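You operate a simulated robot arm through the tools that you are given. There is no shell and no other tool. Be economical: measure what you need, move in short steps, check, and stop when the job is done.

Carry out the task below with a simulated two-armed robot. There is one attempt and no reset: what you move stays moved.

Task
Take the lid off the grey pot and lay it down on the top of the planning bench.

It is judged by the outcome, as a careful person would: the job done as asked, and still so three seconds after it is handed in. It fails if anything else is knocked over, pushed out of place, dropped, spilled or broken. Lids that push on must go on centred and level and be pressed home; caps that screw on are set level and turned clockwise until they are tight.

Robot
Two 6-joint arms with two-finger parallel grippers on one trunk, on a base that drives. Base frame: it is fixed to the floor where the robot stands at the start and does not move with it; the origin is under the middle of the robot, x ahead of it, y to its left, z up; the surface under the hand at the start is at about z = 0.85. Lengths are in m, angles in degrees, forces in N, time in s.
The left shoulder is at the start at [0.06, 0.187, 1.122], the right one opposite. With the tool pointing down near the work surface each hand reaches from about 0.26 to 0.62 m from the robot's upright axis, wherever it stands, measured 20 degrees to its own side. Payload 1.57 kg a hand.
The TCP of each hand is the grasp point between the finger pads, 0.03 m short of the fingertips. In the tool frame z runs along the fingers and y along their closing line. The gripper opens to 0.11 m. The fingers are 0.024 m wide and 0.012 m thick; the gripper's body (0.048 by 0.112 m) begins 0.078 m behind the TCP.
Orientation is told as [roll, pitch, yaw] about the base's x, y, z axes, in that order, counted from this pose: with the fingers straight down and closing along the base's y, the tool's x points along the base's -x, its y along +y and its z along -z.

Tools
- The arms move only by the tool drive_tool. It takes "left_motion", "right_motion" or both (then of equal length, played together; a hand with none holds still); each is a list of rows, each a list of 7 numbers: the shift along the tool's x, y, z in units of 20 mm (1.0 is 20 mm), then the turn, a rotation vector about the tool's x, y, z in units of 8 degrees (1.0 is 8 degrees), then the gripper command, from -1 (shut) to 1 (fully open), values between in proportion. In form: [[x, y, z, ax, ay, az, gripper], ...]. A call has 1 to 10 rows; each row shifts and turns the commanded pose from where the row before left it, along the tool's axes as they then stand. A call with a number of a shift or a turn outside -1 to 1 is refused whole. Rows are played at 5 a second. More than 0.05 m and 8.6 degrees between two rows, or a gripper value outside its range, and nothing of the call is played. A pose out of reach is approached as far as the arm can. The call stops where the force on the tool passes 40 N (or 10 N more than at its start, if that is more) or the arm is blocked; 0.2 s more then pass. The fingers move at their own pace (about 0.153 m/s each) and stop on an object; they squeeze with about 25 N. The grip force told is the motor's: it shows also when the fingers shut on nothing. Time passes only in rows, and 0.2 s behind the last, so rows that do not move let the fingers close. The reply holds the time, the measured pose of the TCP, the force on the tool along the base axes, the opening and the grip force, in the units named above and with some noise, with the torque about the TCP (base axes, N m) and any sound that the robot's microphone picked up.
- Cameras (640 x 400 px; columns grow to the right, rows downward): "scene" is now at [0.004, -0.0346, 1.6548]; the picture's right is [-0.45, -0.89, 0.00], its down [-0.73, 0.37, -0.58] and it looks along [0.51, -0.26, -0.82] (base axes); focal length 292 px, centre (320, 200). "left" rides on the left gripper at [0.07, -0.016, -0.141] in its tool frame; the picture's right is [0.23, 0.97, 0.00], its down [-0.85, 0.20, -0.48] and it looks along [-0.47, 0.11, 0.88] (tool axes); focal length 222 px, centre (320, 200). "right" rides on the right gripper at [0.07, 0.016, -0.141] in its tool frame; the picture's right is [-0.23, 0.97, 0.00], its down [-0.86, -0.20, -0.48] and it looks along [-0.47, -0.11, 0.88] (tool axes); focal length 222 px, centre (320, 200). There is no depth. A picture from a camera that has moved, and an enlarged one, comes with that camera's place and axes in the base frame and with its lens.
- capture(camera): a new picture of that camera. It takes no simulated time.
- slide_trunk(by): slides the trunk up (or, below 0, down) by that many m; the arms and the scene camera ride with it, the base frame stays. It gives what a move gives, with no picture.
- roll_base(legs): drives the robot by 1 to 6 legs, each [ahead, left, turn to the left] in m, m and degrees, along the robot's own axes; the way and the turn of a leg run together, so that a leg with both is an arc; at most 1.5 m and 180 degrees a leg. The arms and the cameras ride along, it lands a little off, and it stops where it bumps. It gives what a move gives.
- head_to(pan, tilt): turns the head with the scene camera to pan (to the left, within 86 degrees either way) and tilt (down, from -29 to 69), counted from straight ahead of the robot. It gives what a move gives.
- close_up(camera, box): a new picture of the part [left, top, right, bottom] of that camera's present view, enlarged. It takes no simulated time.
- hand_in(): hands the job in; it is judged then, once.

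Work in short steps. Places have to be worked out from the pictures, the camera data and where the tool is seen: move nearer, look again, correct. Check each grasp and each placing, and mend what went wrong. You have 120 turns and 88 pictures in all, those below and enlarged ones among them. Open the grippers and draw the arms clear of the work before you hand the job in, unless the task says otherwise; then end with one line.

The tools are called after "Emit:" as a command line: name --argument value ..., lists and objects as JSON in quotes. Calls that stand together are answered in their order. drive_tool: Moves the arms, as the interface text tells. Its arguments: {"type":"object","properties":{"left_motion":{"type":"array","items":{"type":"array","items":{"type":"number"}}},"right_motion":{"type":"array","items":{"type":"array","items":{"type":"number"}}}},"required":[]} The other tools are called the same way: slide_trunk (by) slides the trunk up or down; roll_base (legs) drives the base; head_to (pan, tilt) turns the head that bears the scene camera; capture (camera) takes a picture; close_up (camera, box) takes an enlarged picture of a part of a camera's view; hand_in () hands the job in.

At the start:

```text
time: 0.0
left_tool_pos: [0.4601, -0.0029, 1.1754]
left_tcp_rot: [-0.1, 0.1, 0.1]
left_contact_force: [-0.2, -0.4, 0.7]
left_moment: [0.01, 0.0, 0.01]
left_grip_width: 0.11
left_finger_force: 0.0
right_tool_pos: [0.2604, -0.3599, 1.1712]
right_tcp_rot: [0.0, 0.0, 0.0]
right_contact_force: [-0.1, 0.7, -0.1]
right_moment: [0.07, 0.01, -0.02]
right_grip_width: 0.11
right_finger_force: 0.0
trunk travel left (down, up): [-0.75, 0.24]
robot x, y, heading: [0.0014, 0.0015, -0.0]
head pan, tilt: [-26.9, 54.9]
```

scene: 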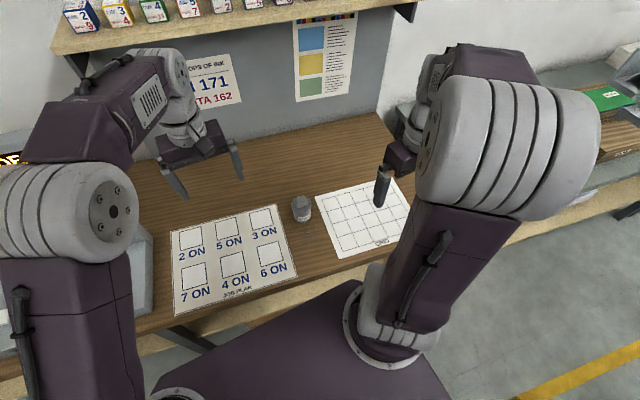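
right: 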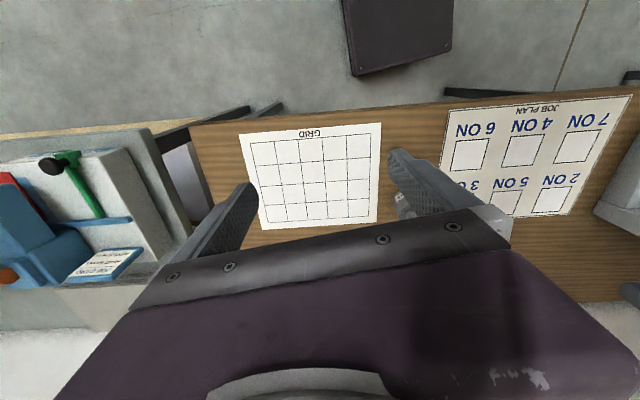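
left: 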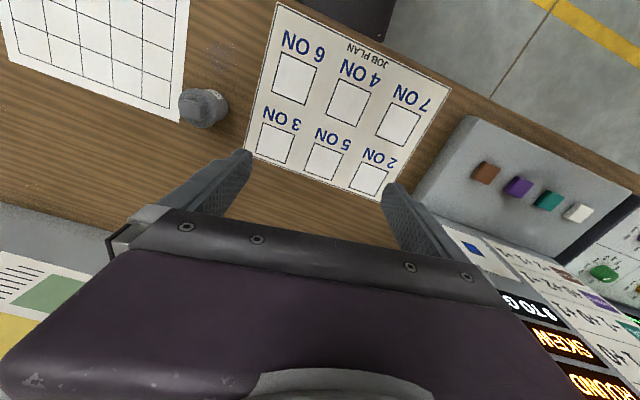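

The small grey object between the two sheets may be the pot. I'll zoom in on it.

Emit:
close_up --camera "scene" --box '[260, 170, 360, 250]'

Emit:
close_up --camera "left" --box '[150, 60, 270, 140]'

```text
5.00 times, centred on (310, 210) of scene
camera zoom: at [0.004, -0.0346, 1.6548], right [-0.45, -0.89, 0.0], down [-0.73, 0.37, -0.58], along [0.51, -0.26, -0.82], focal length 1460 px, centre (370, 150)
```

zoom: 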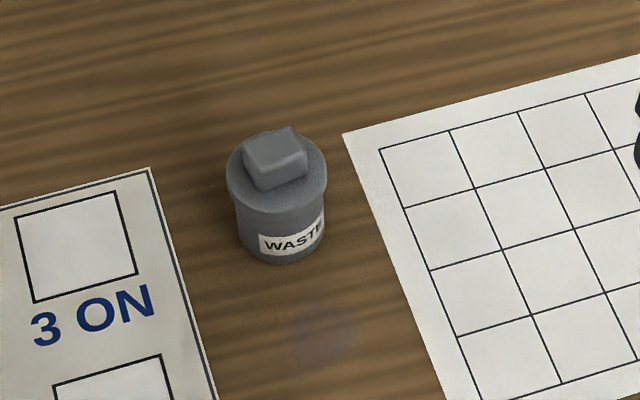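

```text
5.00 times, centred on (210, 100) of left
camera zoom: at [0.3902, -0.0198, 1.3144], right [-0.23, 0.97, 0.0], down [0.85, 0.2, 0.48], along [0.47, 0.11, -0.88], focal length 1111 px, centre (870, 700)
```

zoom: 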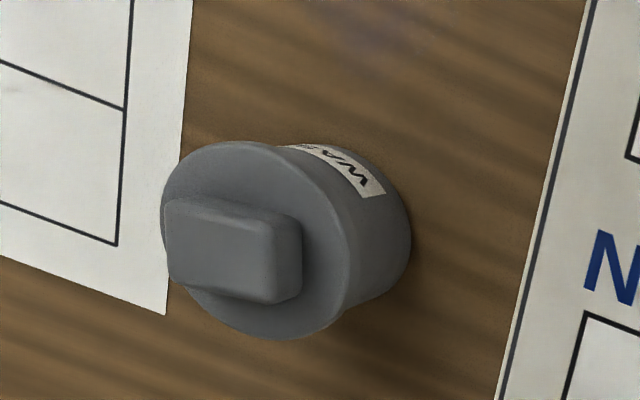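

This pot has a lid with a block handle. I'll look around to make sure which bench is the planning bench and whether there are other grey pots.

Emit:
head_to --pan 60 --tilt 30

Emit:
capture --camera "scene"

Emit:
head_to --pan -75 --tilt 35

Emit:
capture --camera "scene"

Emit:
head_to --pan 0 --tilt 30

Emit:
capture --camera "scene"

```text
time: 1.6
left_tool_pos: [0.4601, -0.0038, 1.1732]
left_tcp_rot: [0.0, 0.0, 0.1]
left_contact_force: [0.2, 0.4, -0.5]
left_moment: [0.01, 0.01, 0.0]
left_grip_width: 0.1098
left_finger_force: 0.1
right_tool_pos: [0.261, -0.3614, 1.1721]
right_tcp_rot: [0.0, 0.0, 0.0]
right_contact_force: [-0.4, -0.7, 0.7]
right_moment: [0.01, 0.01, -0.03]
right_grip_width: 0.11
right_finger_force: 0.1
trunk travel left (down, up): [-0.75, 0.24]
robot x, y, heading: [-0.0022, 0.0005, 0.1]
head pan, tilt: [60.0, 30.0]
```

```text
82 pictures are left
camera scene: at [-0.0151, 0.0764, 1.6907], right [0.87, -0.5, 0.0], down [-0.25, -0.43, -0.87], along [0.43, 0.75, -0.5], focal length 292 px, centre (320, 200)
```

scene: 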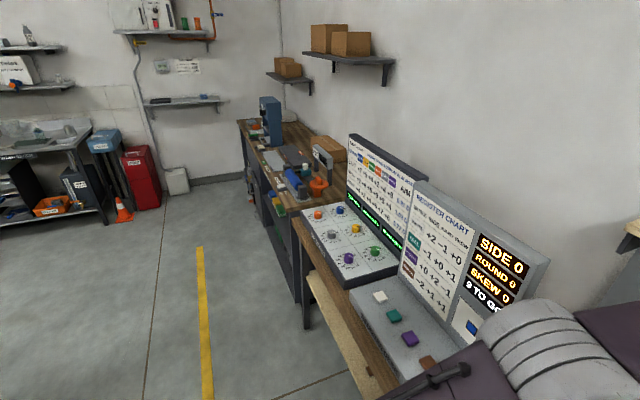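

```text
time: 3.8
left_tool_pos: [0.4603, -0.0039, 1.1743]
left_tcp_rot: [0.0, 0.0, 0.0]
left_contact_force: [0.4, 0.1, -0.1]
left_moment: [-0.03, 0.01, 0.0]
left_grip_width: 0.11
left_finger_force: 0.1
right_tool_pos: [0.2598, -0.3609, 1.1714]
right_tcp_rot: [0.0, -0.1, 0.0]
right_contact_force: [0.4, 0.2, -0.4]
right_moment: [-0.02, -0.01, 0.06]
right_grip_width: 0.1101
right_finger_force: 0.2
trunk travel left (down, up): [-0.75, 0.24]
robot x, y, heading: [0.0006, -0.0012, 0.1]
head pan, tilt: [-75.0, 35.0]
```

```text
81 pictures are left
camera scene: at [-0.0376, -0.0869, 1.6829], right [-0.97, -0.26, 0.0], down [-0.15, 0.55, -0.82], along [0.21, -0.79, -0.57], focal length 292 px, centre (320, 200)
```

scene: 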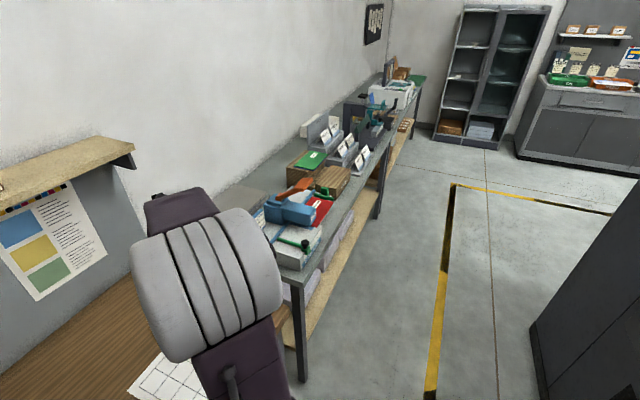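

```text
time: 5.2
left_tool_pos: [0.4608, -0.0028, 1.1732]
left_tcp_rot: [-0.1, 0.1, -0.1]
left_contact_force: [-1.0, 0.4, -0.3]
left_moment: [0.02, 0.0, 0.03]
left_grip_width: 0.1099
left_finger_force: 0.1
right_tool_pos: [0.2604, -0.3604, 1.1704]
right_tcp_rot: [-0.1, 0.1, 0.0]
right_contact_force: [-0.6, 0.0, 0.3]
right_moment: [-0.02, -0.01, 0.0]
right_grip_width: 0.11
right_finger_force: 0.0
trunk travel left (down, up): [-0.75, 0.24]
robot x, y, heading: [-0.0018, -0.0013, 0.1]
head pan, tilt: [0.0, 30.0]
```

```text
80 pictures are left
camera scene: at [0.03, -0.002, 1.6907], right [0.0, -1.0, 0.0], down [-0.5, 0.0, -0.87], along [0.87, 0.0, -0.5], focal length 292 px, centre (320, 200)
```

scene: 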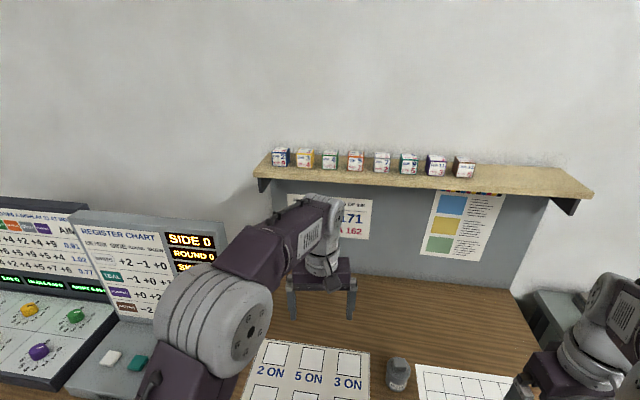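

The bench in front, with the job plan, is the planning bench, and the WASTE pot is the only grey pot I can see. I put the lid handle at about (0.484, -0.215, 0.92). I'll bring the right hand nearer and look.

Emit:
drive_tool --right_motion '[[-0.9, 0.72, 0.35, 0, 0, 0, 1], [-0.9, 0.72, 0.35, 0, 0, 0, 1], [-0.9, 0.72, 0.35, 0, 0, 0, 1], [-0.9, 0.72, 0.35, 0, 0, 0, 1], [-0.9, 0.72, 0.35, 0, 0, 0, 1], [-0.9, 0.72, 0.35, 0, 0, 0, 1], [-0.9, 0.72, 0.35, 0, 0, 0, 1], [-0.9, 0.72, 0.35, 0, 0, 0, 1], [-0.9, 0.72, 0.35, 0, 0, 0, 1], [0, 0, 0, 0, 0, 0, 1]]'

Emit:
capture --camera "right"

Emit:
head_to --pan -26.9 --tilt 50

Emit:
capture --camera "scene"

```text
time: 7.5
left_tool_pos: [0.4586, -0.0029, 1.1732]
left_tcp_rot: [-0.1, -0.1, 0.0]
left_contact_force: [0.0, 0.5, 0.4]
left_moment: [0.02, 0.0, 0.01]
left_grip_width: 0.1097
left_finger_force: 0.0
right_tool_pos: [0.4224, -0.2309, 1.1066]
right_tcp_rot: [0.0, 0.0, 0.0]
right_contact_force: [-0.3, 0.2, -0.6]
right_moment: [-0.01, 0.02, -0.01]
right_grip_width: 0.11
right_finger_force: 0.1
trunk travel left (down, up): [-0.75, 0.24]
robot x, y, heading: [-0.0019, -0.0003, -0.3]
head pan, tilt: [0.0, 30.0]
```

```text
79 pictures are left
camera right: at [0.3509, -0.2146, 1.2486], right [0.23, 0.97, 0.0], down [0.85, -0.2, 0.48], along [0.47, -0.11, -0.88], focal length 222 px, centre (320, 200)
```

right: 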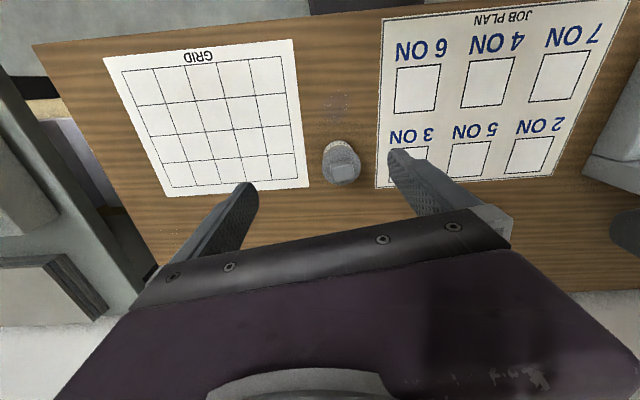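

```text
time: 8.4
left_tool_pos: [0.4601, -0.0029, 1.1724]
left_tcp_rot: [-0.1, 0.0, 0.1]
left_contact_force: [-0.4, 0.1, -0.4]
left_moment: [0.03, 0.04, -0.01]
left_grip_width: 0.1102
left_finger_force: 0.1
right_tool_pos: [0.4212, -0.2298, 1.1078]
right_tcp_rot: [-0.1, 0.0, 0.0]
right_contact_force: [-0.1, -0.5, -0.2]
right_moment: [-0.01, 0.01, 0.02]
right_grip_width: 0.1101
right_finger_force: 0.0
trunk travel left (down, up): [-0.75, 0.24]
robot x, y, heading: [-0.0033, 0.0029, -0.1]
head pan, tilt: [-26.9, 50.0]
```

```text
78 pictures are left
camera scene: at [0.0085, -0.0365, 1.6612], right [-0.45, -0.89, 0.0], down [-0.68, 0.35, -0.64], along [0.57, -0.29, -0.77], focal length 292 px, centre (320, 200)
```

scene: 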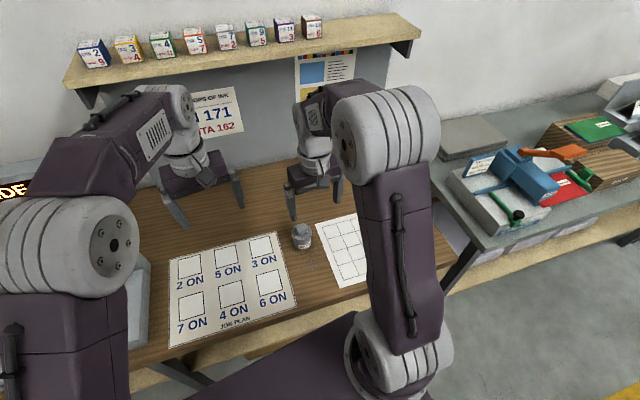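

Emit:
close_up --camera "right" --box '[300, 130, 380, 200]'

```text
5.71 times, centred on (340, 165) of right
camera zoom: at [0.3511, -0.2145, 1.2486], right [0.23, 0.97, 0.0], down [0.86, -0.2, 0.48], along [0.47, -0.11, -0.88], focal length 1269 px, centre (206, 400)
```

zoom: 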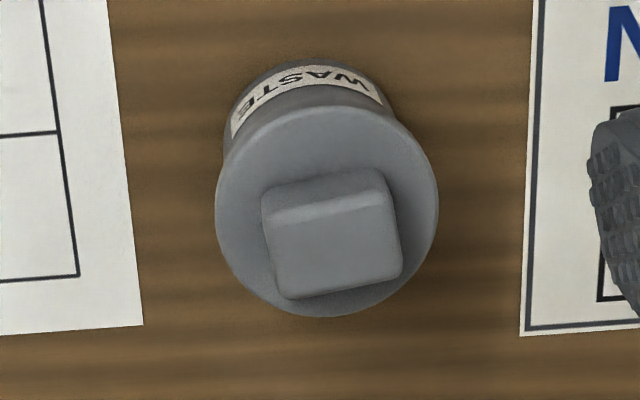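

The handle is a block of about 25 mm (x) by 33 mm (y), centred near (0.487, -0.2105) and square to the base axes. I'll move above it.

Emit:
drive_tool --right_motion '[[-0.65, 0.19, 0.8, 0, 0, 0, 1], [-0.65, 0.19, 0.8, 0, 0, 0, 1], [-0.65, 0.19, 0.8, 0, 0, 0, 1], [-0.65, 0.19, 0.8, 0, 0, 0, 1], [-0.65, 0.19, 0.8, 0, 0, 0, 1], [0, 0, 0.6, 0, 0, 0, 1], [0, 0, 0, 0, 0, 0, 1]]'

Emit:
close_up --camera "right" --box '[220, 120, 460, 270]'

Emit:
close_up --camera "scene" --box '[250, 170, 370, 250]'

Emit:
close_up --camera "left" --box '[120, 30, 280, 140]'

```text
time: 10.0
left_tool_pos: [0.4595, -0.0033, 1.1729]
left_tcp_rot: [-0.1, 0.0, 0.0]
left_contact_force: [-1.2, 0.4, 0.5]
left_moment: [0.0, 0.01, -0.02]
left_grip_width: 0.1098
left_finger_force: 0.0
right_tool_pos: [0.4874, -0.212, 1.0169]
right_tcp_rot: [0.0, 0.0, 0.0]
right_contact_force: [-0.5, 0.0, -0.8]
right_moment: [0.0, 0.02, 0.01]
right_grip_width: 0.1102
right_finger_force: 0.1
trunk travel left (down, up): [-0.75, 0.24]
robot x, y, heading: [-0.0024, -0.001, 0.4]
head pan, tilt: [-26.9, 50.0]
```

```text
2.67 times, centred on (340, 195) of right
camera zoom: at [0.4168, -0.1955, 1.1577], right [0.23, 0.97, 0.0], down [0.86, -0.2, 0.48], along [0.47, -0.11, -0.88], focal length 592 px, centre (267, 213)
```

zoom: 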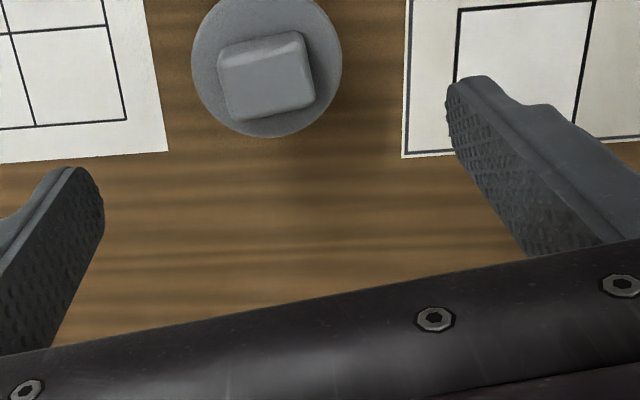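

```text
5.00 times, centred on (310, 210) of scene
camera zoom: at [0.0081, -0.0367, 1.6612], right [-0.45, -0.89, 0.0], down [-0.68, 0.35, -0.64], along [0.57, -0.29, -0.77], focal length 1460 px, centre (370, 150)
```

zoom: 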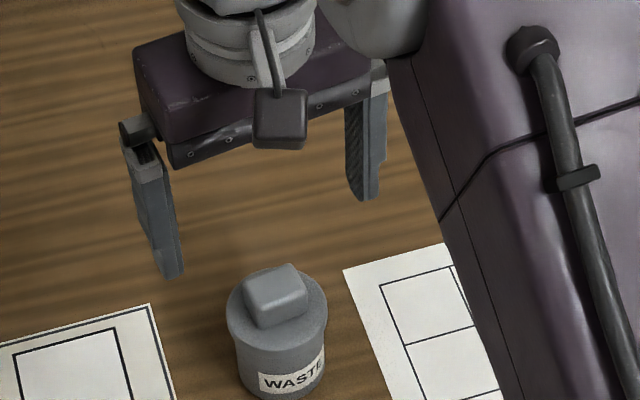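

```text
3.64 times, centred on (200, 85) of left
camera zoom: at [0.3901, -0.0197, 1.3144], right [-0.23, 0.97, 0.0], down [0.85, 0.2, 0.48], along [0.47, 0.11, -0.88], focal length 808 px, centre (756, 618)
```

zoom: 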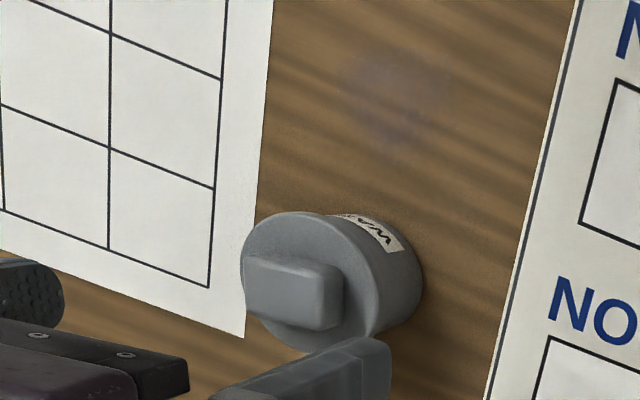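

The views agree on a handle top centre of about (0.484, -0.2125, 0.92), with the lid plate near 0.897. I'll descend in two steps, keeping the fingertips above the lid plate.

Emit:
drive_tool --right_motion '[[0.15, 0, 0.8, 0, 0, 0, 1], [0, 0, 0.8, 0, 0, 0, 1], [0, 0, 0.8, 0, 0, 0, 1], [0, 0, 0.8, 0, 0, 0, 1], [0, 0, 0, 0, 0, 0, 1]]'

Emit:
close_up --camera "scene" --box '[250, 170, 370, 250]'

Emit:
capture --camera "right"

Emit:
close_up --camera "left" --box '[120, 30, 280, 140]'

```text
time: 11.2
left_tool_pos: [0.4596, -0.0034, 1.1736]
left_tcp_rot: [-0.1, 0.1, -0.1]
left_contact_force: [-1.1, 0.5, -0.2]
left_moment: [-0.05, 0.0, -0.02]
left_grip_width: 0.1099
left_finger_force: 0.1
right_tool_pos: [0.485, -0.2124, 0.9529]
right_tcp_rot: [0.1, 0.0, 0.0]
right_contact_force: [-0.1, 0.6, 0.1]
right_moment: [0.0, 0.02, 0.05]
right_grip_width: 0.1098
right_finger_force: 0.1
trunk travel left (down, up): [-0.75, 0.24]
robot x, y, heading: [-0.0007, 0.0013, -0.1]
head pan, tilt: [-26.9, 50.0]
```

```text
5.00 times, centred on (310, 210) of scene
camera zoom: at [0.0082, -0.0366, 1.6612], right [-0.45, -0.89, 0.0], down [-0.68, 0.35, -0.64], along [0.57, -0.29, -0.77], focal length 1460 px, centre (370, 150)
```

zoom: 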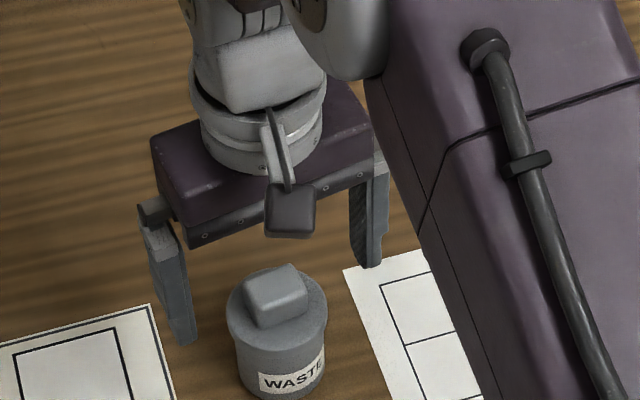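

```text
72 pictures are left
camera right: at [0.4135, -0.1959, 1.0938], right [0.23, 0.97, 0.0], down [0.85, -0.2, 0.48], along [0.47, -0.11, -0.88], focal length 222 px, centre (320, 200)
```

right: 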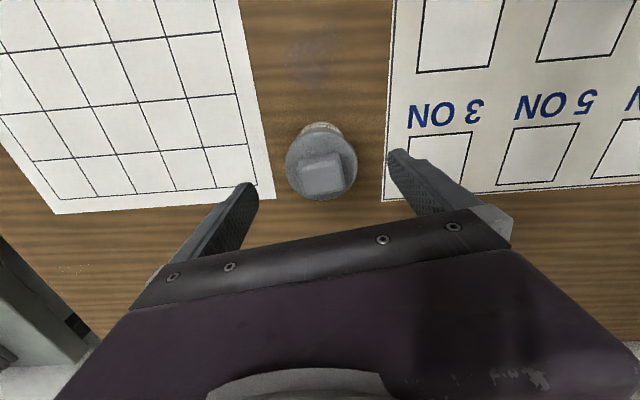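

```text
3.64 times, centred on (200, 85) of left
camera zoom: at [0.3901, -0.0197, 1.3144], right [-0.23, 0.97, 0.0], down [0.85, 0.2, 0.48], along [0.47, 0.11, -0.88], focal length 808 px, centre (756, 618)
```

zoom: 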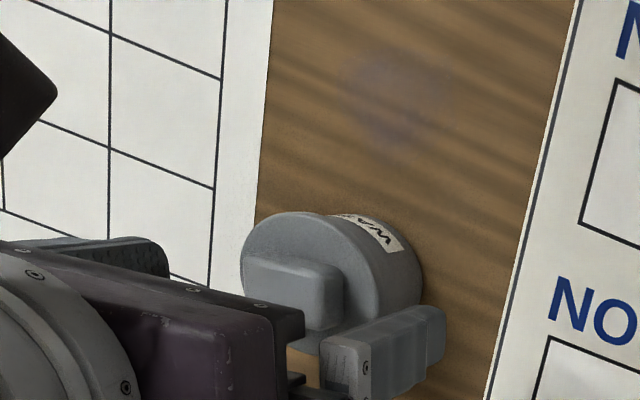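

The handle lies between the fingers and centred. I'll go down 20 mm more while watching the force.

Emit:
drive_tool --right_motion '[[0.1, 0, 0.5, 0, 0, 0, 1], [0, 0, 0.5, 0, 0, 0, 1], [0, 0, 0, 0, 0, 0, 1]]'

Emit:
close_up --camera "scene" --box '[250, 180, 370, 260]'

Emit:
close_up --camera "right" --box '[220, 110, 420, 235]'

```text
time: 12.0
left_tool_pos: [0.4595, -0.004, 1.1734]
left_tcp_rot: [-0.1, 0.0, 0.0]
left_contact_force: [0.3, -0.7, -0.3]
left_moment: [0.02, 0.0, 0.03]
left_grip_width: 0.1099
left_finger_force: 0.0
right_tool_pos: [0.4813, -0.2126, 0.931]
right_tcp_rot: [0.0, 0.0, 0.1]
right_contact_force: [-0.3, 0.5, -0.3]
right_moment: [0.01, 0.02, -0.02]
right_grip_width: 0.1101
right_finger_force: 0.0
trunk travel left (down, up): [-0.75, 0.24]
robot x, y, heading: [0.0004, 0.001, -0.1]
head pan, tilt: [-26.9, 50.0]
```

```text
5.00 times, centred on (310, 220) of scene
camera zoom: at [0.0082, -0.0366, 1.6612], right [-0.45, -0.89, 0.0], down [-0.68, 0.35, -0.64], along [0.57, -0.29, -0.77], focal length 1460 px, centre (370, 100)
```

zoom: 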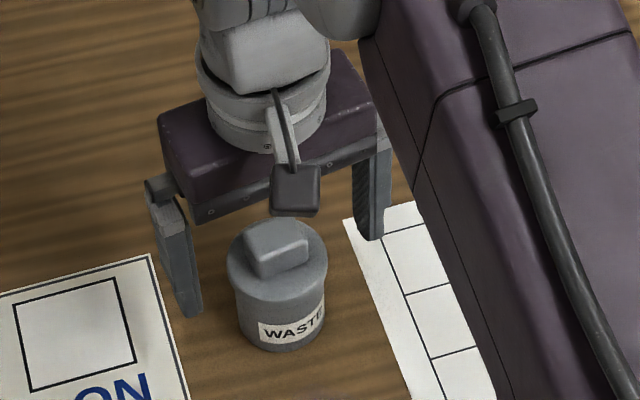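

```text
3.20 times, centred on (320, 172) of right
camera zoom: at [0.4108, -0.1964, 1.073], right [0.23, 0.97, 0.0], down [0.86, -0.2, 0.48], along [0.47, -0.11, -0.88], focal length 711 px, centre (320, 288)
```

zoom: 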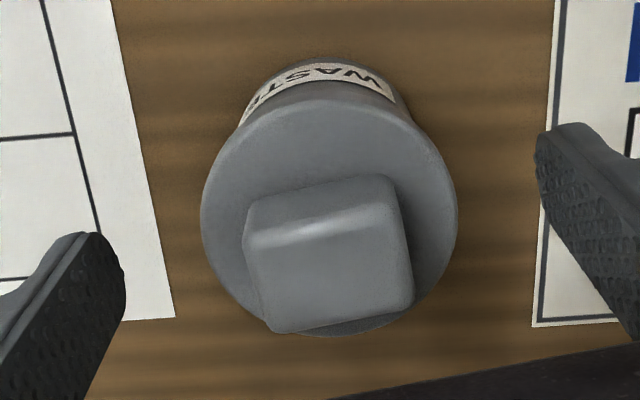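

My refined handle centre is about (0.487, -0.211). I'll shift about 5 mm forward and close on the handle.

Emit:
drive_tool --right_motion '[[-0.27, 0.07, 0, 0, 0, 0, 1], [0, 0, 0, 0, 0, 0, 0.2], [0, 0, 0, 0, 0, 0, -0.3], [0, 0, 0, 0, 0, 0, -1], [0, 0, 0, 0, 0, 0, -1], [0, 0, 0, 0, 0, 0, -1]]'

Emit:
close_up --camera "right" --box '[220, 110, 420, 235]'

Emit:
close_up --camera "scene" --box '[250, 180, 370, 260]'

```text
time: 13.4
left_tool_pos: [0.4588, -0.0042, 1.1742]
left_tcp_rot: [0.0, -0.1, 0.0]
left_contact_force: [-0.1, -0.2, 0.5]
left_moment: [-0.03, 0.0, 0.03]
left_grip_width: 0.1103
left_finger_force: 0.1
right_tool_pos: [0.4878, -0.2111, 0.9334]
right_tcp_rot: [0.0, 0.0, 0.1]
right_contact_force: [0.1, 0.1, -0.1]
right_moment: [0.0, -0.01, 0.0]
right_grip_width: 0.0585
right_finger_force: 25.5
trunk travel left (down, up): [-0.75, 0.24]
robot x, y, heading: [0.0032, 0.0003, 0.0]
head pan, tilt: [-26.9, 50.0]
heard: snap
```

```text
3.20 times, centred on (320, 172) of right
camera zoom: at [0.4167, -0.1946, 1.073], right [0.23, 0.97, 0.0], down [0.86, -0.2, 0.48], along [0.47, -0.11, -0.88], focal length 711 px, centre (320, 288)
```

zoom: 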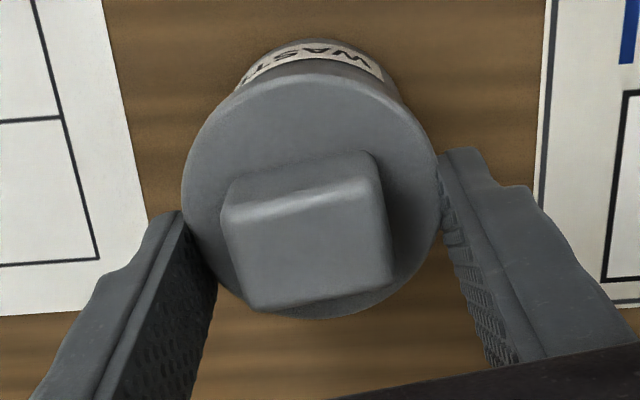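

```text
5.00 times, centred on (310, 220) of scene
camera zoom: at [0.0084, -0.0368, 1.6612], right [-0.45, -0.89, 0.0], down [-0.68, 0.35, -0.64], along [0.57, -0.29, -0.77], focal length 1460 px, centre (370, 100)
```

zoom: 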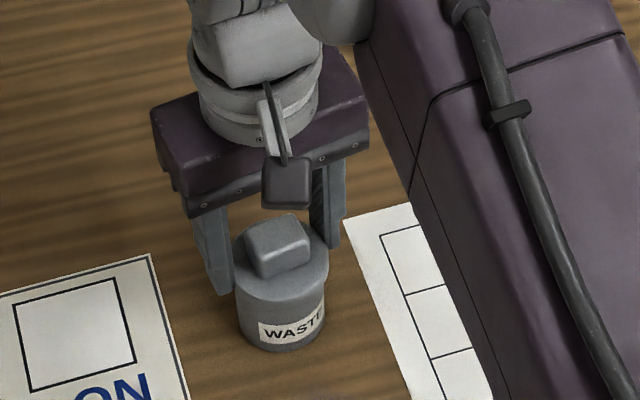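

The opening of 58.5 mm means I caught the lid's rim. The pot is taller than I judged: lid plate near 0.92, handle top near 0.945, centre x near 0.474. I'll release, rise and look again.

Emit:
drive_tool --right_motion '[[0, 0, 0, 0, 0, 0, 0], [0, 0, 0, 0, 0, 0, 0.5], [0, 0, 0, 0, 0, 0, 1], [0, 0, -0.8, 0, 0, 0, 1], [0.3, 0, -0.7, 0, 0, 0, 1], [0.3, 0, 0, 0, 0, 0, 1], [0, 0, 0, 0, 0, 0, 1]]'

Emit:
close_up --camera "right" --box '[220, 110, 420, 235]'

Emit:
close_up --camera "scene" --box '[250, 180, 370, 260]'

Emit:
close_up --camera "left" --box '[120, 30, 280, 140]'

```text
time: 15.0
left_tool_pos: [0.4596, -0.0028, 1.1748]
left_tcp_rot: [0.0, 0.0, 0.0]
left_contact_force: [-0.2, 0.3, -0.2]
left_moment: [-0.01, -0.04, 0.04]
left_grip_width: 0.11
left_finger_force: 0.0
right_tool_pos: [0.4762, -0.2121, 0.9621]
right_tcp_rot: [0.0, 0.0, -0.1]
right_contact_force: [0.2, 0.3, 0.1]
right_moment: [-0.01, 0.02, 0.0]
right_grip_width: 0.1099
right_finger_force: 0.2
trunk travel left (down, up): [-0.75, 0.24]
robot x, y, heading: [0.0012, 0.0021, -0.2]
head pan, tilt: [-26.9, 50.0]
heard: snap
```

```text
3.20 times, centred on (320, 172) of right
camera zoom: at [0.4049, -0.1952, 1.1026], right [0.23, 0.97, 0.0], down [0.86, -0.2, 0.48], along [0.47, -0.11, -0.88], focal length 711 px, centre (320, 288)
```

zoom: 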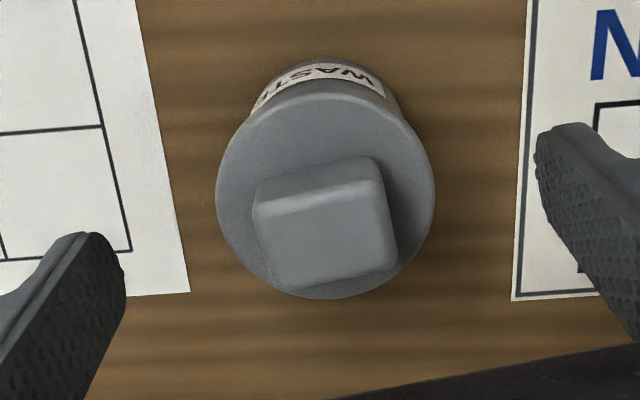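

```text
5.00 times, centred on (310, 220) of scene
camera zoom: at [0.0084, -0.0367, 1.6612], right [-0.45, -0.89, 0.0], down [-0.68, 0.35, -0.64], along [0.57, -0.29, -0.77], focal length 1460 px, centre (370, 100)
```

zoom: 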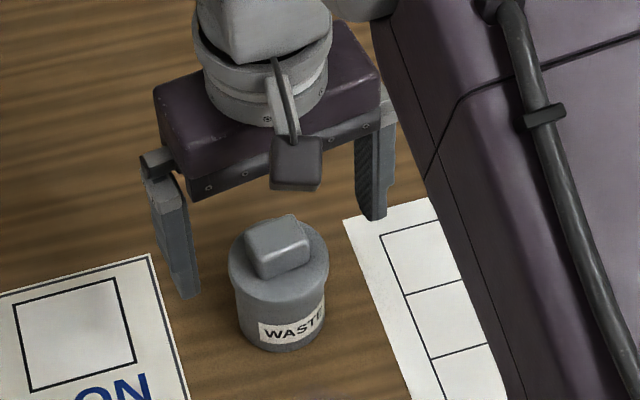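

```text
3.64 times, centred on (200, 85) of left
camera zoom: at [0.3903, -0.0198, 1.3143], right [-0.23, 0.97, 0.0], down [0.85, 0.2, 0.48], along [0.47, 0.11, -0.88], focal length 808 px, centre (756, 618)
```

zoom: 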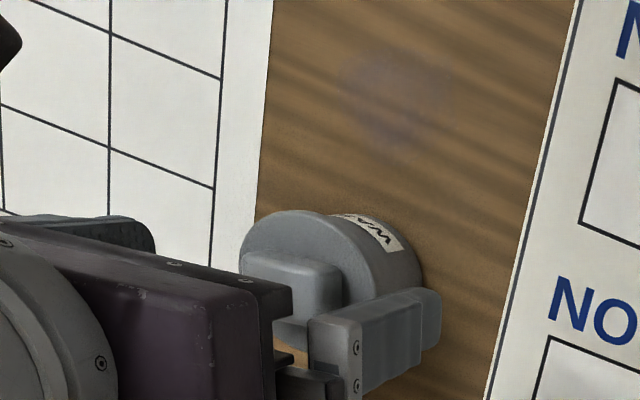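

The pot hasn't shifted. Scaling by the 58.5 mm lid gives a lid plate at z of about 0.924 and a centre at (0.473, -0.210). I'll lower the tips to about 0.929 and close on the handle.

Emit:
drive_tool --right_motion '[[0.15, 0.08, 0.15, 0, 0, 0, 1], [0, 0, 0, 0, 0, 0, 0.2], [0, 0, 0, 0, 0, 0, -0.3], [0, 0, 0, 0, 0, 0, -1], [0, 0, 0, 0, 0, 0, -1], [0, 0, 0, 0, 0, 0, -1]]'

Emit:
close_up --camera "right" --box '[220, 110, 420, 235]'

Emit:
close_up --camera "scene" --box '[250, 180, 370, 260]'

```text
time: 16.4
left_tool_pos: [0.4591, -0.0035, 1.1738]
left_tcp_rot: [-0.3, 0.0, 0.1]
left_contact_force: [-0.2, 0.2, 0.3]
left_moment: [-0.03, 0.05, -0.03]
left_grip_width: 0.1099
left_finger_force: 0.1
right_tool_pos: [0.4721, -0.2104, 0.9592]
right_tcp_rot: [0.0, 0.0, 0.0]
right_contact_force: [0.0, 0.1, 0.6]
right_moment: [0.04, -0.01, -0.01]
right_grip_width: 0.0328
right_finger_force: 25.1
trunk travel left (down, up): [-0.75, 0.24]
robot x, y, heading: [-0.0, 0.0033, 0.0]
head pan, tilt: [-26.9, 50.0]
heard: snap
```

```text
3.20 times, centred on (320, 172) of right
camera zoom: at [0.4014, -0.1937, 1.1001], right [0.23, 0.97, 0.0], down [0.86, -0.2, 0.48], along [0.47, -0.11, -0.88], focal length 711 px, centre (320, 288)
```

zoom: 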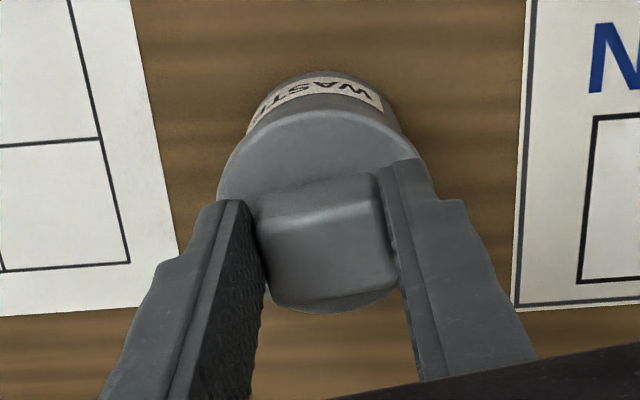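

```text
5.00 times, centred on (310, 220) of scene
camera zoom: at [0.0082, -0.0368, 1.6612], right [-0.45, -0.89, 0.0], down [-0.68, 0.35, -0.64], along [0.57, -0.29, -0.77], focal length 1460 px, centre (370, 100)
```

zoom: 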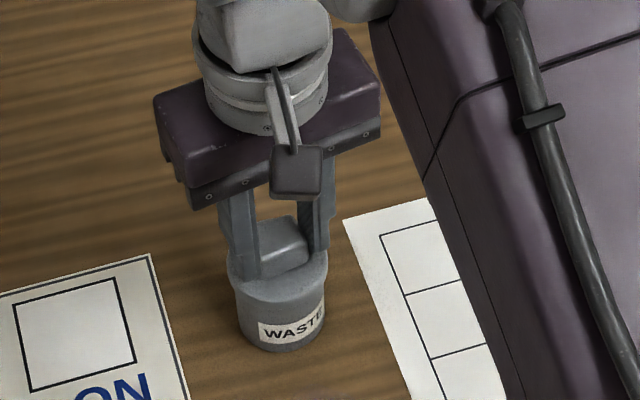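

The grip on the handle is good at 32.8 mm. I'll lift slowly by about 10 mm and see whether the pot comes along.

Emit:
drive_tool --right_motion '[[0, 0, -0.1, 0, 0, 0, -1], [0, 0, -0.1, 0, 0, 0, -1], [0, 0, -0.1, 0, 0, 0, -1], [0, 0, -0.1, 0, 0, 0, -1], [0, 0, -0.1, 0, 0, 0, -1]]'

Emit:
close_up --camera "scene" --box '[250, 180, 370, 260]'

```text
time: 17.6
left_tool_pos: [0.4601, -0.0028, 1.1739]
left_tcp_rot: [-0.1, 0.0, 0.1]
left_contact_force: [0.1, 0.4, -0.1]
left_moment: [-0.01, -0.01, -0.01]
left_grip_width: 0.1098
left_finger_force: 0.1
right_tool_pos: [0.4738, -0.2083, 0.9694]
right_tcp_rot: [0.0, 0.0, 0.0]
right_contact_force: [0.1, -0.5, -0.8]
right_moment: [0.01, 0.04, -0.03]
right_grip_width: 0.0328
right_finger_force: 24.8
trunk travel left (down, up): [-0.75, 0.24]
robot x, y, heading: [0.0007, -0.0016, -0.2]
head pan, tilt: [-26.9, 50.0]
```

```text
5.00 times, centred on (310, 220) of scene
camera zoom: at [0.0083, -0.0367, 1.6612], right [-0.45, -0.89, 0.0], down [-0.68, 0.35, -0.64], along [0.57, -0.29, -0.77], focal length 1460 px, centre (370, 100)
```

zoom: 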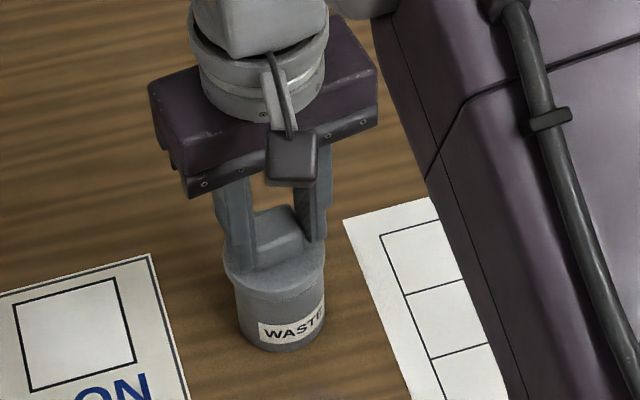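

The pot has stayed in place and the lid is rising off it freely. I'll lift straight on by about 80 mm.

Emit:
drive_tool --right_motion '[[0, 0, -0.3, 0, 0, 0, -1], [0, 0, -0.4, 0, 0, 0, -1], [0, 0, -0.5, 0, 0, 0, -1], [0, 0, -0.7, 0, 0, 0, -1], [0, 0, -0.8, 0, 0, 0, -1], [0, 0, -0.8, 0, 0, 0, -1], [0, 0, -0.5, 0, 0, 0, -1]]'

Emit:
capture --camera "scene"

Emit:
close_up --camera "left" --box '[0, 0, 320, 200]'

Emit:
close_up --camera "scene" --box '[250, 160, 370, 260]'

```text
time: 19.2
left_tool_pos: [0.4597, -0.0032, 1.1738]
left_tcp_rot: [-0.2, 0.0, 0.0]
left_contact_force: [0.3, -1.8, -0.3]
left_moment: [0.02, -0.01, 0.0]
left_grip_width: 0.11
left_finger_force: 0.0
right_tool_pos: [0.4725, -0.2089, 1.05]
right_tcp_rot: [0.0, 0.0, 0.0]
right_contact_force: [-0.3, 1.1, -0.5]
right_moment: [0.02, -0.01, -0.02]
right_grip_width: 0.0329
right_finger_force: 25.1
trunk travel left (down, up): [-0.75, 0.24]
robot x, y, heading: [0.0024, 0.002, -0.1]
head pan, tilt: [-26.9, 50.0]
```

```text
60 pictures are left
camera scene: at [0.0082, -0.0366, 1.6612], right [-0.45, -0.89, 0.0], down [-0.68, 0.35, -0.64], along [0.57, -0.29, -0.77], focal length 292 px, centre (320, 200)
```

scene: 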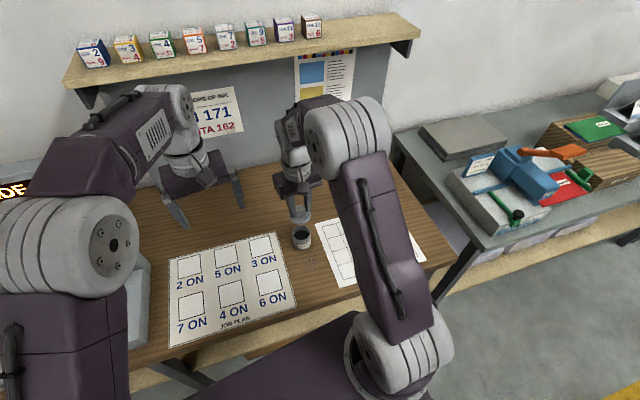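

```text
2.00 times, centred on (160, 100) of left
camera zoom: at [0.3901, -0.0197, 1.3144], right [-0.23, 0.97, 0.0], down [0.85, 0.2, 0.48], along [0.47, 0.11, -0.88], focal length 444 px, centre (640, 400)
```

zoom: 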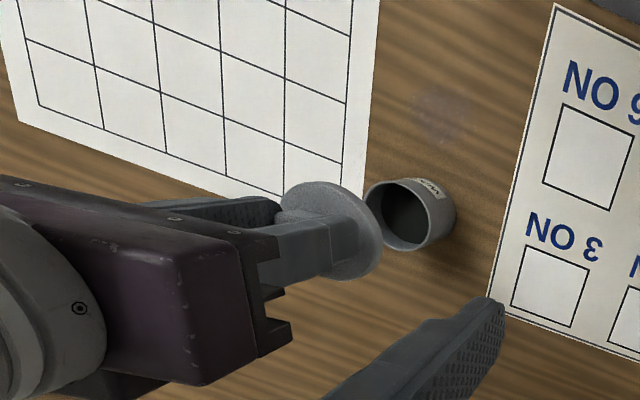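

```text
4.00 times, centred on (310, 210) of scene
camera zoom: at [0.0082, -0.0366, 1.6612], right [-0.45, -0.89, 0.0], down [-0.68, 0.35, -0.64], along [0.57, -0.29, -0.77], focal length 1168 px, centre (360, 160)
```

zoom: 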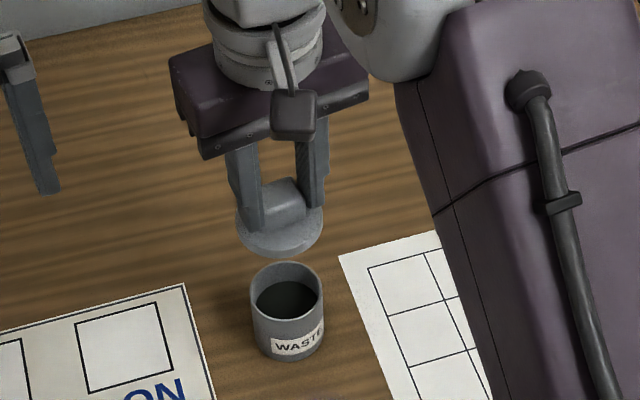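

The lid is off and the pot is undisturbed. The free wood behind the pot at about (0.56, -0.214) is clear of both sheets and the pot, so I'll move over it at this height.

Emit:
drive_tool --right_motion '[[-0.7, -0.05, 0, 0, 0, 0, -1], [-0.7, -0.05, 0, 0, 0, 0, -1], [-0.7, -0.05, 0, 0, 0, 0, -1], [-0.7, -0.05, 0, 0, 0, 0, -1], [-0.8, -0.05, 0, 0, 0, 0, -1], [-0.8, -0.05, 0, 0, 0, 0, -1], [0, 0, 0, 0, 0, 0, -1]]'

Emit:
close_up --camera "right" --box '[200, 50, 440, 250]'

Emit:
close_up --camera "left" --box '[0, 0, 320, 200]'

Emit:
close_up --camera "scene" --box '[240, 150, 370, 260]'

```text
time: 20.8
left_tool_pos: [0.4598, -0.0033, 1.1737]
left_tcp_rot: [-0.1, -0.1, 0.1]
left_contact_force: [-0.9, 0.6, 0.3]
left_moment: [-0.03, 0.01, 0.01]
left_grip_width: 0.11
left_finger_force: 0.1
right_tool_pos: [0.5628, -0.2147, 1.0499]
right_tcp_rot: [0.0, 0.0, 0.0]
right_contact_force: [-0.2, -1.0, 0.2]
right_moment: [0.03, 0.02, -0.01]
right_grip_width: 0.0329
right_finger_force: 25.4
trunk travel left (down, up): [-0.75, 0.24]
robot x, y, heading: [0.0023, -0.002, 0.0]
head pan, tilt: [-26.9, 50.0]
```

```text
2.00 times, centred on (320, 150) of right
camera zoom: at [0.4904, -0.1988, 1.1903], right [0.23, 0.97, 0.0], down [0.86, -0.2, 0.48], along [0.47, -0.11, -0.88], focal length 444 px, centre (320, 300)
```

zoom: 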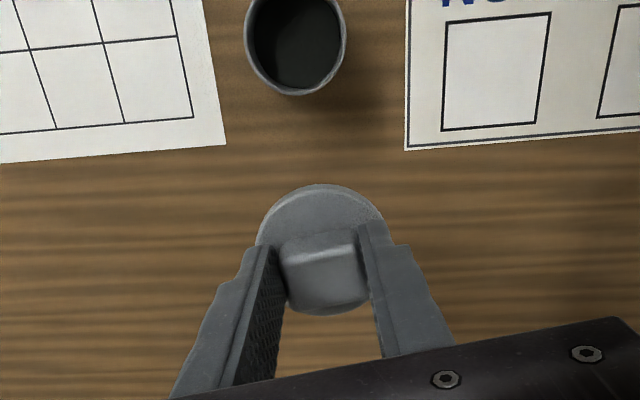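

```text
2.00 times, centred on (160, 100) of left
camera zoom: at [0.39, -0.0198, 1.3145], right [-0.23, 0.97, 0.0], down [0.85, 0.2, 0.48], along [0.47, 0.11, -0.88], focal length 444 px, centre (640, 400)
```

zoom: 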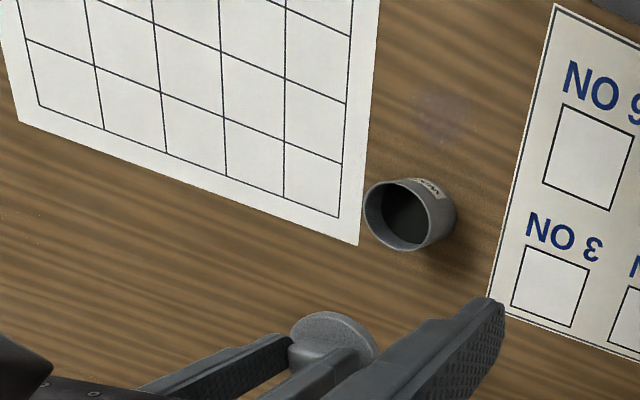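

```text
3.64 times, centred on (305, 205) of scene
camera zoom: at [0.008, -0.0367, 1.6612], right [-0.45, -0.89, 0.0], down [-0.68, 0.35, -0.64], along [0.57, -0.29, -0.77], focal length 1062 px, centre (374, 182)
```

zoom: 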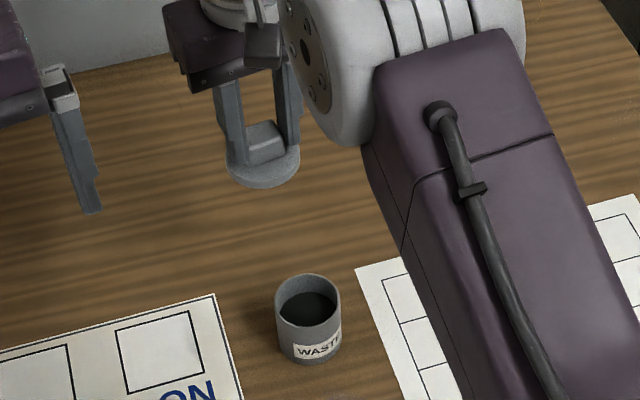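

The spot is clear. I'll descend to about 0.91, then ease down in fine steps.

Emit:
drive_tool --right_motion '[[0, 0, 0.9, 0, 0, 0, -1], [0, 0, 0.9, 0, 0, 0, -1], [0, 0, 0.9, 0, 0, 0, -1], [0, 0, 0.9, 0, 0, 0, -1], [0, 0, 0.9, 0, 0, 0, -1], [0, 0, 0.9, 0, 0, 0, -1], [0, 0, 0.9, 0, 0, 0, -1], [0, 0, 0.6, 0, 0, 0, -1], [0, 0, 0, 0, 0, 0, -1]]'

Emit:
close_up --camera "scene" --box '[240, 160, 360, 240]'

Emit:
close_up --camera "right" --box '[200, 50, 440, 250]'

```text
time: 22.8
left_tool_pos: [0.4598, -0.0039, 1.1735]
left_tcp_rot: [-0.1, 0.0, 0.0]
left_contact_force: [0.9, 0.3, -0.6]
left_moment: [-0.02, -0.01, 0.02]
left_grip_width: 0.1097
left_finger_force: 0.1
right_tool_pos: [0.5609, -0.214, 0.9116]
right_tcp_rot: [0.0, 0.0, 0.0]
right_contact_force: [1.3, 0.9, -0.4]
right_moment: [0.01, -0.04, -0.04]
right_grip_width: 0.0328
right_finger_force: 25.2
trunk travel left (down, up): [-0.75, 0.24]
robot x, y, heading: [0.001, -0.0021, -0.2]
head pan, tilt: [-26.9, 50.0]
```

```text
5.00 times, centred on (300, 200) of scene
camera zoom: at [0.0083, -0.0367, 1.6612], right [-0.45, -0.89, 0.0], down [-0.68, 0.35, -0.64], along [0.57, -0.29, -0.77], focal length 1460 px, centre (420, 200)
```

zoom: 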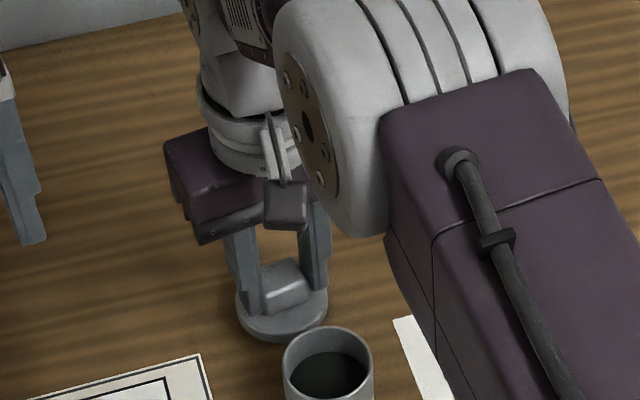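

```text
2.00 times, centred on (320, 150) of right
camera zoom: at [0.4904, -0.198, 1.0523], right [0.23, 0.97, 0.0], down [0.86, -0.2, 0.48], along [0.47, -0.11, -0.88], focal length 444 px, centre (320, 300)
```

zoom: 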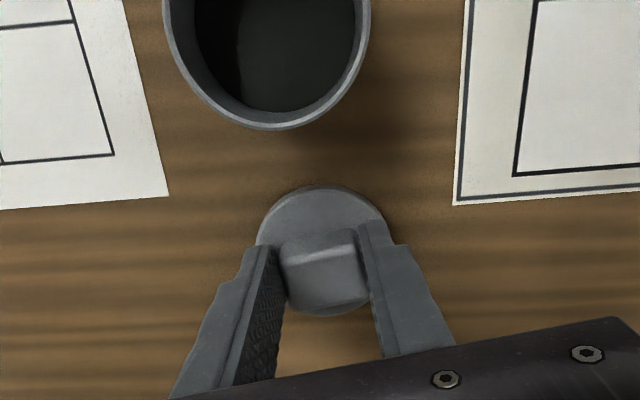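

Clear of everything. I'll ease down in 2 mm steps.

Emit:
drive_tool --right_motion '[[0, 0, 0.1, 0, 0, 0, -1], [0, 0, 0.1, 0, 0, 0, -1], [0, 0, 0.1, 0, 0, 0, -1], [0, 0, 0.1, 0, 0, 0, -1], [0, 0, 0.1, 0, 0, 0, -1]]'

```text
time: 24.0
left_tool_pos: [0.4595, -0.0021, 1.1734]
left_tcp_rot: [-0.1, 0.1, 0.0]
left_contact_force: [-0.1, -0.5, 0.2]
left_moment: [-0.03, 0.01, -0.01]
left_grip_width: 0.1099
left_finger_force: 0.1
right_tool_pos: [0.5626, -0.2161, 0.9013]
right_tcp_rot: [0.0, -0.1, 0.0]
right_contact_force: [-0.2, -0.2, 0.5]
right_moment: [-0.04, 0.01, 0.0]
right_grip_width: 0.0332
right_finger_force: 25.0
trunk travel left (down, up): [-0.75, 0.24]
robot x, y, heading: [0.0026, -0.0021, 0.0]
head pan, tilt: [-26.9, 50.0]
```

No contact yet, so I'll continue in small steps.

Emit:
drive_tool --right_motion '[[0, 0, 0.1, 0, 0, 0, -1], [0, 0, 0.1, 0, 0, 0, -1], [0, 0, 0, 0, 0, 0, -1]]'

Emit:
close_up --camera "scene" --box '[270, 190, 330, 230]'

```text
time: 24.8
left_tool_pos: [0.4596, -0.0029, 1.1739]
left_tcp_rot: [-0.1, -0.1, 0.0]
left_contact_force: [0.5, 0.0, 0.1]
left_moment: [0.0, -0.02, -0.04]
left_grip_width: 0.1098
left_finger_force: 0.1
right_tool_pos: [0.5619, -0.2142, 0.8974]
right_tcp_rot: [-0.1, -0.2, 0.0]
right_contact_force: [0.5, -0.6, 6.0]
right_moment: [-0.04, 0.0, 0.0]
right_grip_width: 0.0332
right_finger_force: 24.7
trunk travel left (down, up): [-0.75, 0.24]
robot x, y, heading: [-0.0026, -0.0015, -0.0]
head pan, tilt: [-26.9, 50.0]
```

```text
10.00 times, centred on (300, 210) of scene
camera zoom: at [0.0076, -0.0366, 1.6613], right [-0.45, -0.89, 0.0], down [-0.68, 0.35, -0.64], along [0.57, -0.29, -0.77], focal length 2920 px, centre (520, 100)
```

zoom: 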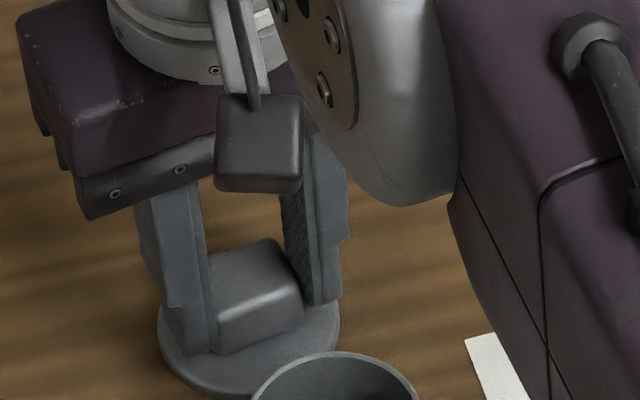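

The lid is touching the bench with 6 N upward force. I'll open the fingers gradually and then rise.

Emit:
drive_tool --right_motion '[[0, 0, 0, 0, 0, 0, -0.3], [0, 0, 0, 0, 0, 0, 0], [0, 0, 0, 0, 0, 0, 0.3], [0, 0, 0, 0, 0, 0, 0.3], [0, 0, -0.5, 0, 0, 0, 0.3], [0, 0, -0.9, 0, 0, 0, 0.3], [0, 0, -0.9, 0, 0, 0, 0.3], [0, 0, -0.9, 0, 0, 0, 0.3], [0, 0, -0.9, 0, 0, 0, 0.3], [0, 0, -0.9, 0, 0, 0, 1]]'

Emit:
capture --camera "right"

Emit:
close_up --camera "scene" --box '[240, 170, 360, 250]'

```text
time: 27.0
left_tool_pos: [0.459, -0.0036, 1.1743]
left_tcp_rot: [-0.1, -0.2, 0.0]
left_contact_force: [-0.5, 0.0, -0.7]
left_moment: [0.01, 0.0, -0.02]
left_grip_width: 0.11
left_finger_force: 0.1
right_tool_pos: [0.5599, -0.2124, 0.9983]
right_tcp_rot: [0.0, 0.1, 0.0]
right_contact_force: [-0.7, -0.7, -1.0]
right_moment: [0.0, 0.0, 0.0]
right_grip_width: 0.1099
right_finger_force: 0.1
trunk travel left (down, up): [-0.75, 0.24]
robot x, y, heading: [0.0008, -0.002, 0.0]
head pan, tilt: [-26.9, 50.0]
```

```text
51 pictures are left
camera right: at [0.4887, -0.197, 1.1386], right [0.23, 0.97, 0.0], down [0.85, -0.2, 0.48], along [0.47, -0.11, -0.88], focal length 222 px, centre (320, 200)
```

right: 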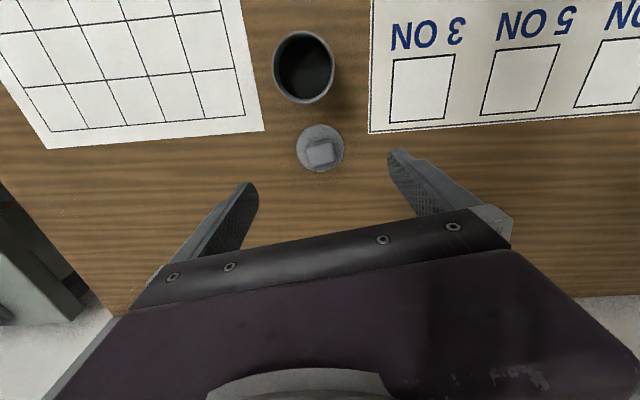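

```text
5.00 times, centred on (300, 210) of scene
camera zoom: at [0.0078, -0.0365, 1.6612], right [-0.45, -0.89, 0.0], down [-0.68, 0.35, -0.64], along [0.57, -0.29, -0.77], focal length 1460 px, centre (420, 150)
```

zoom: 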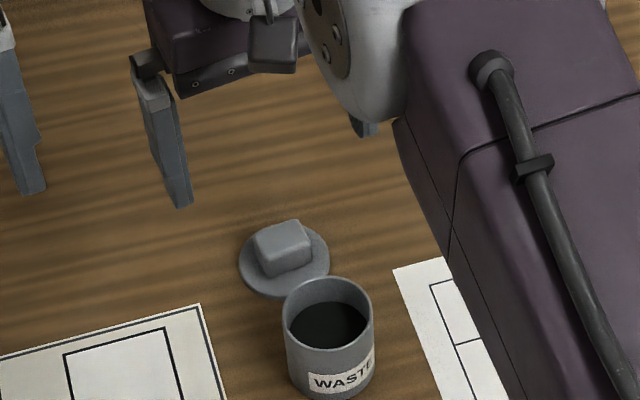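

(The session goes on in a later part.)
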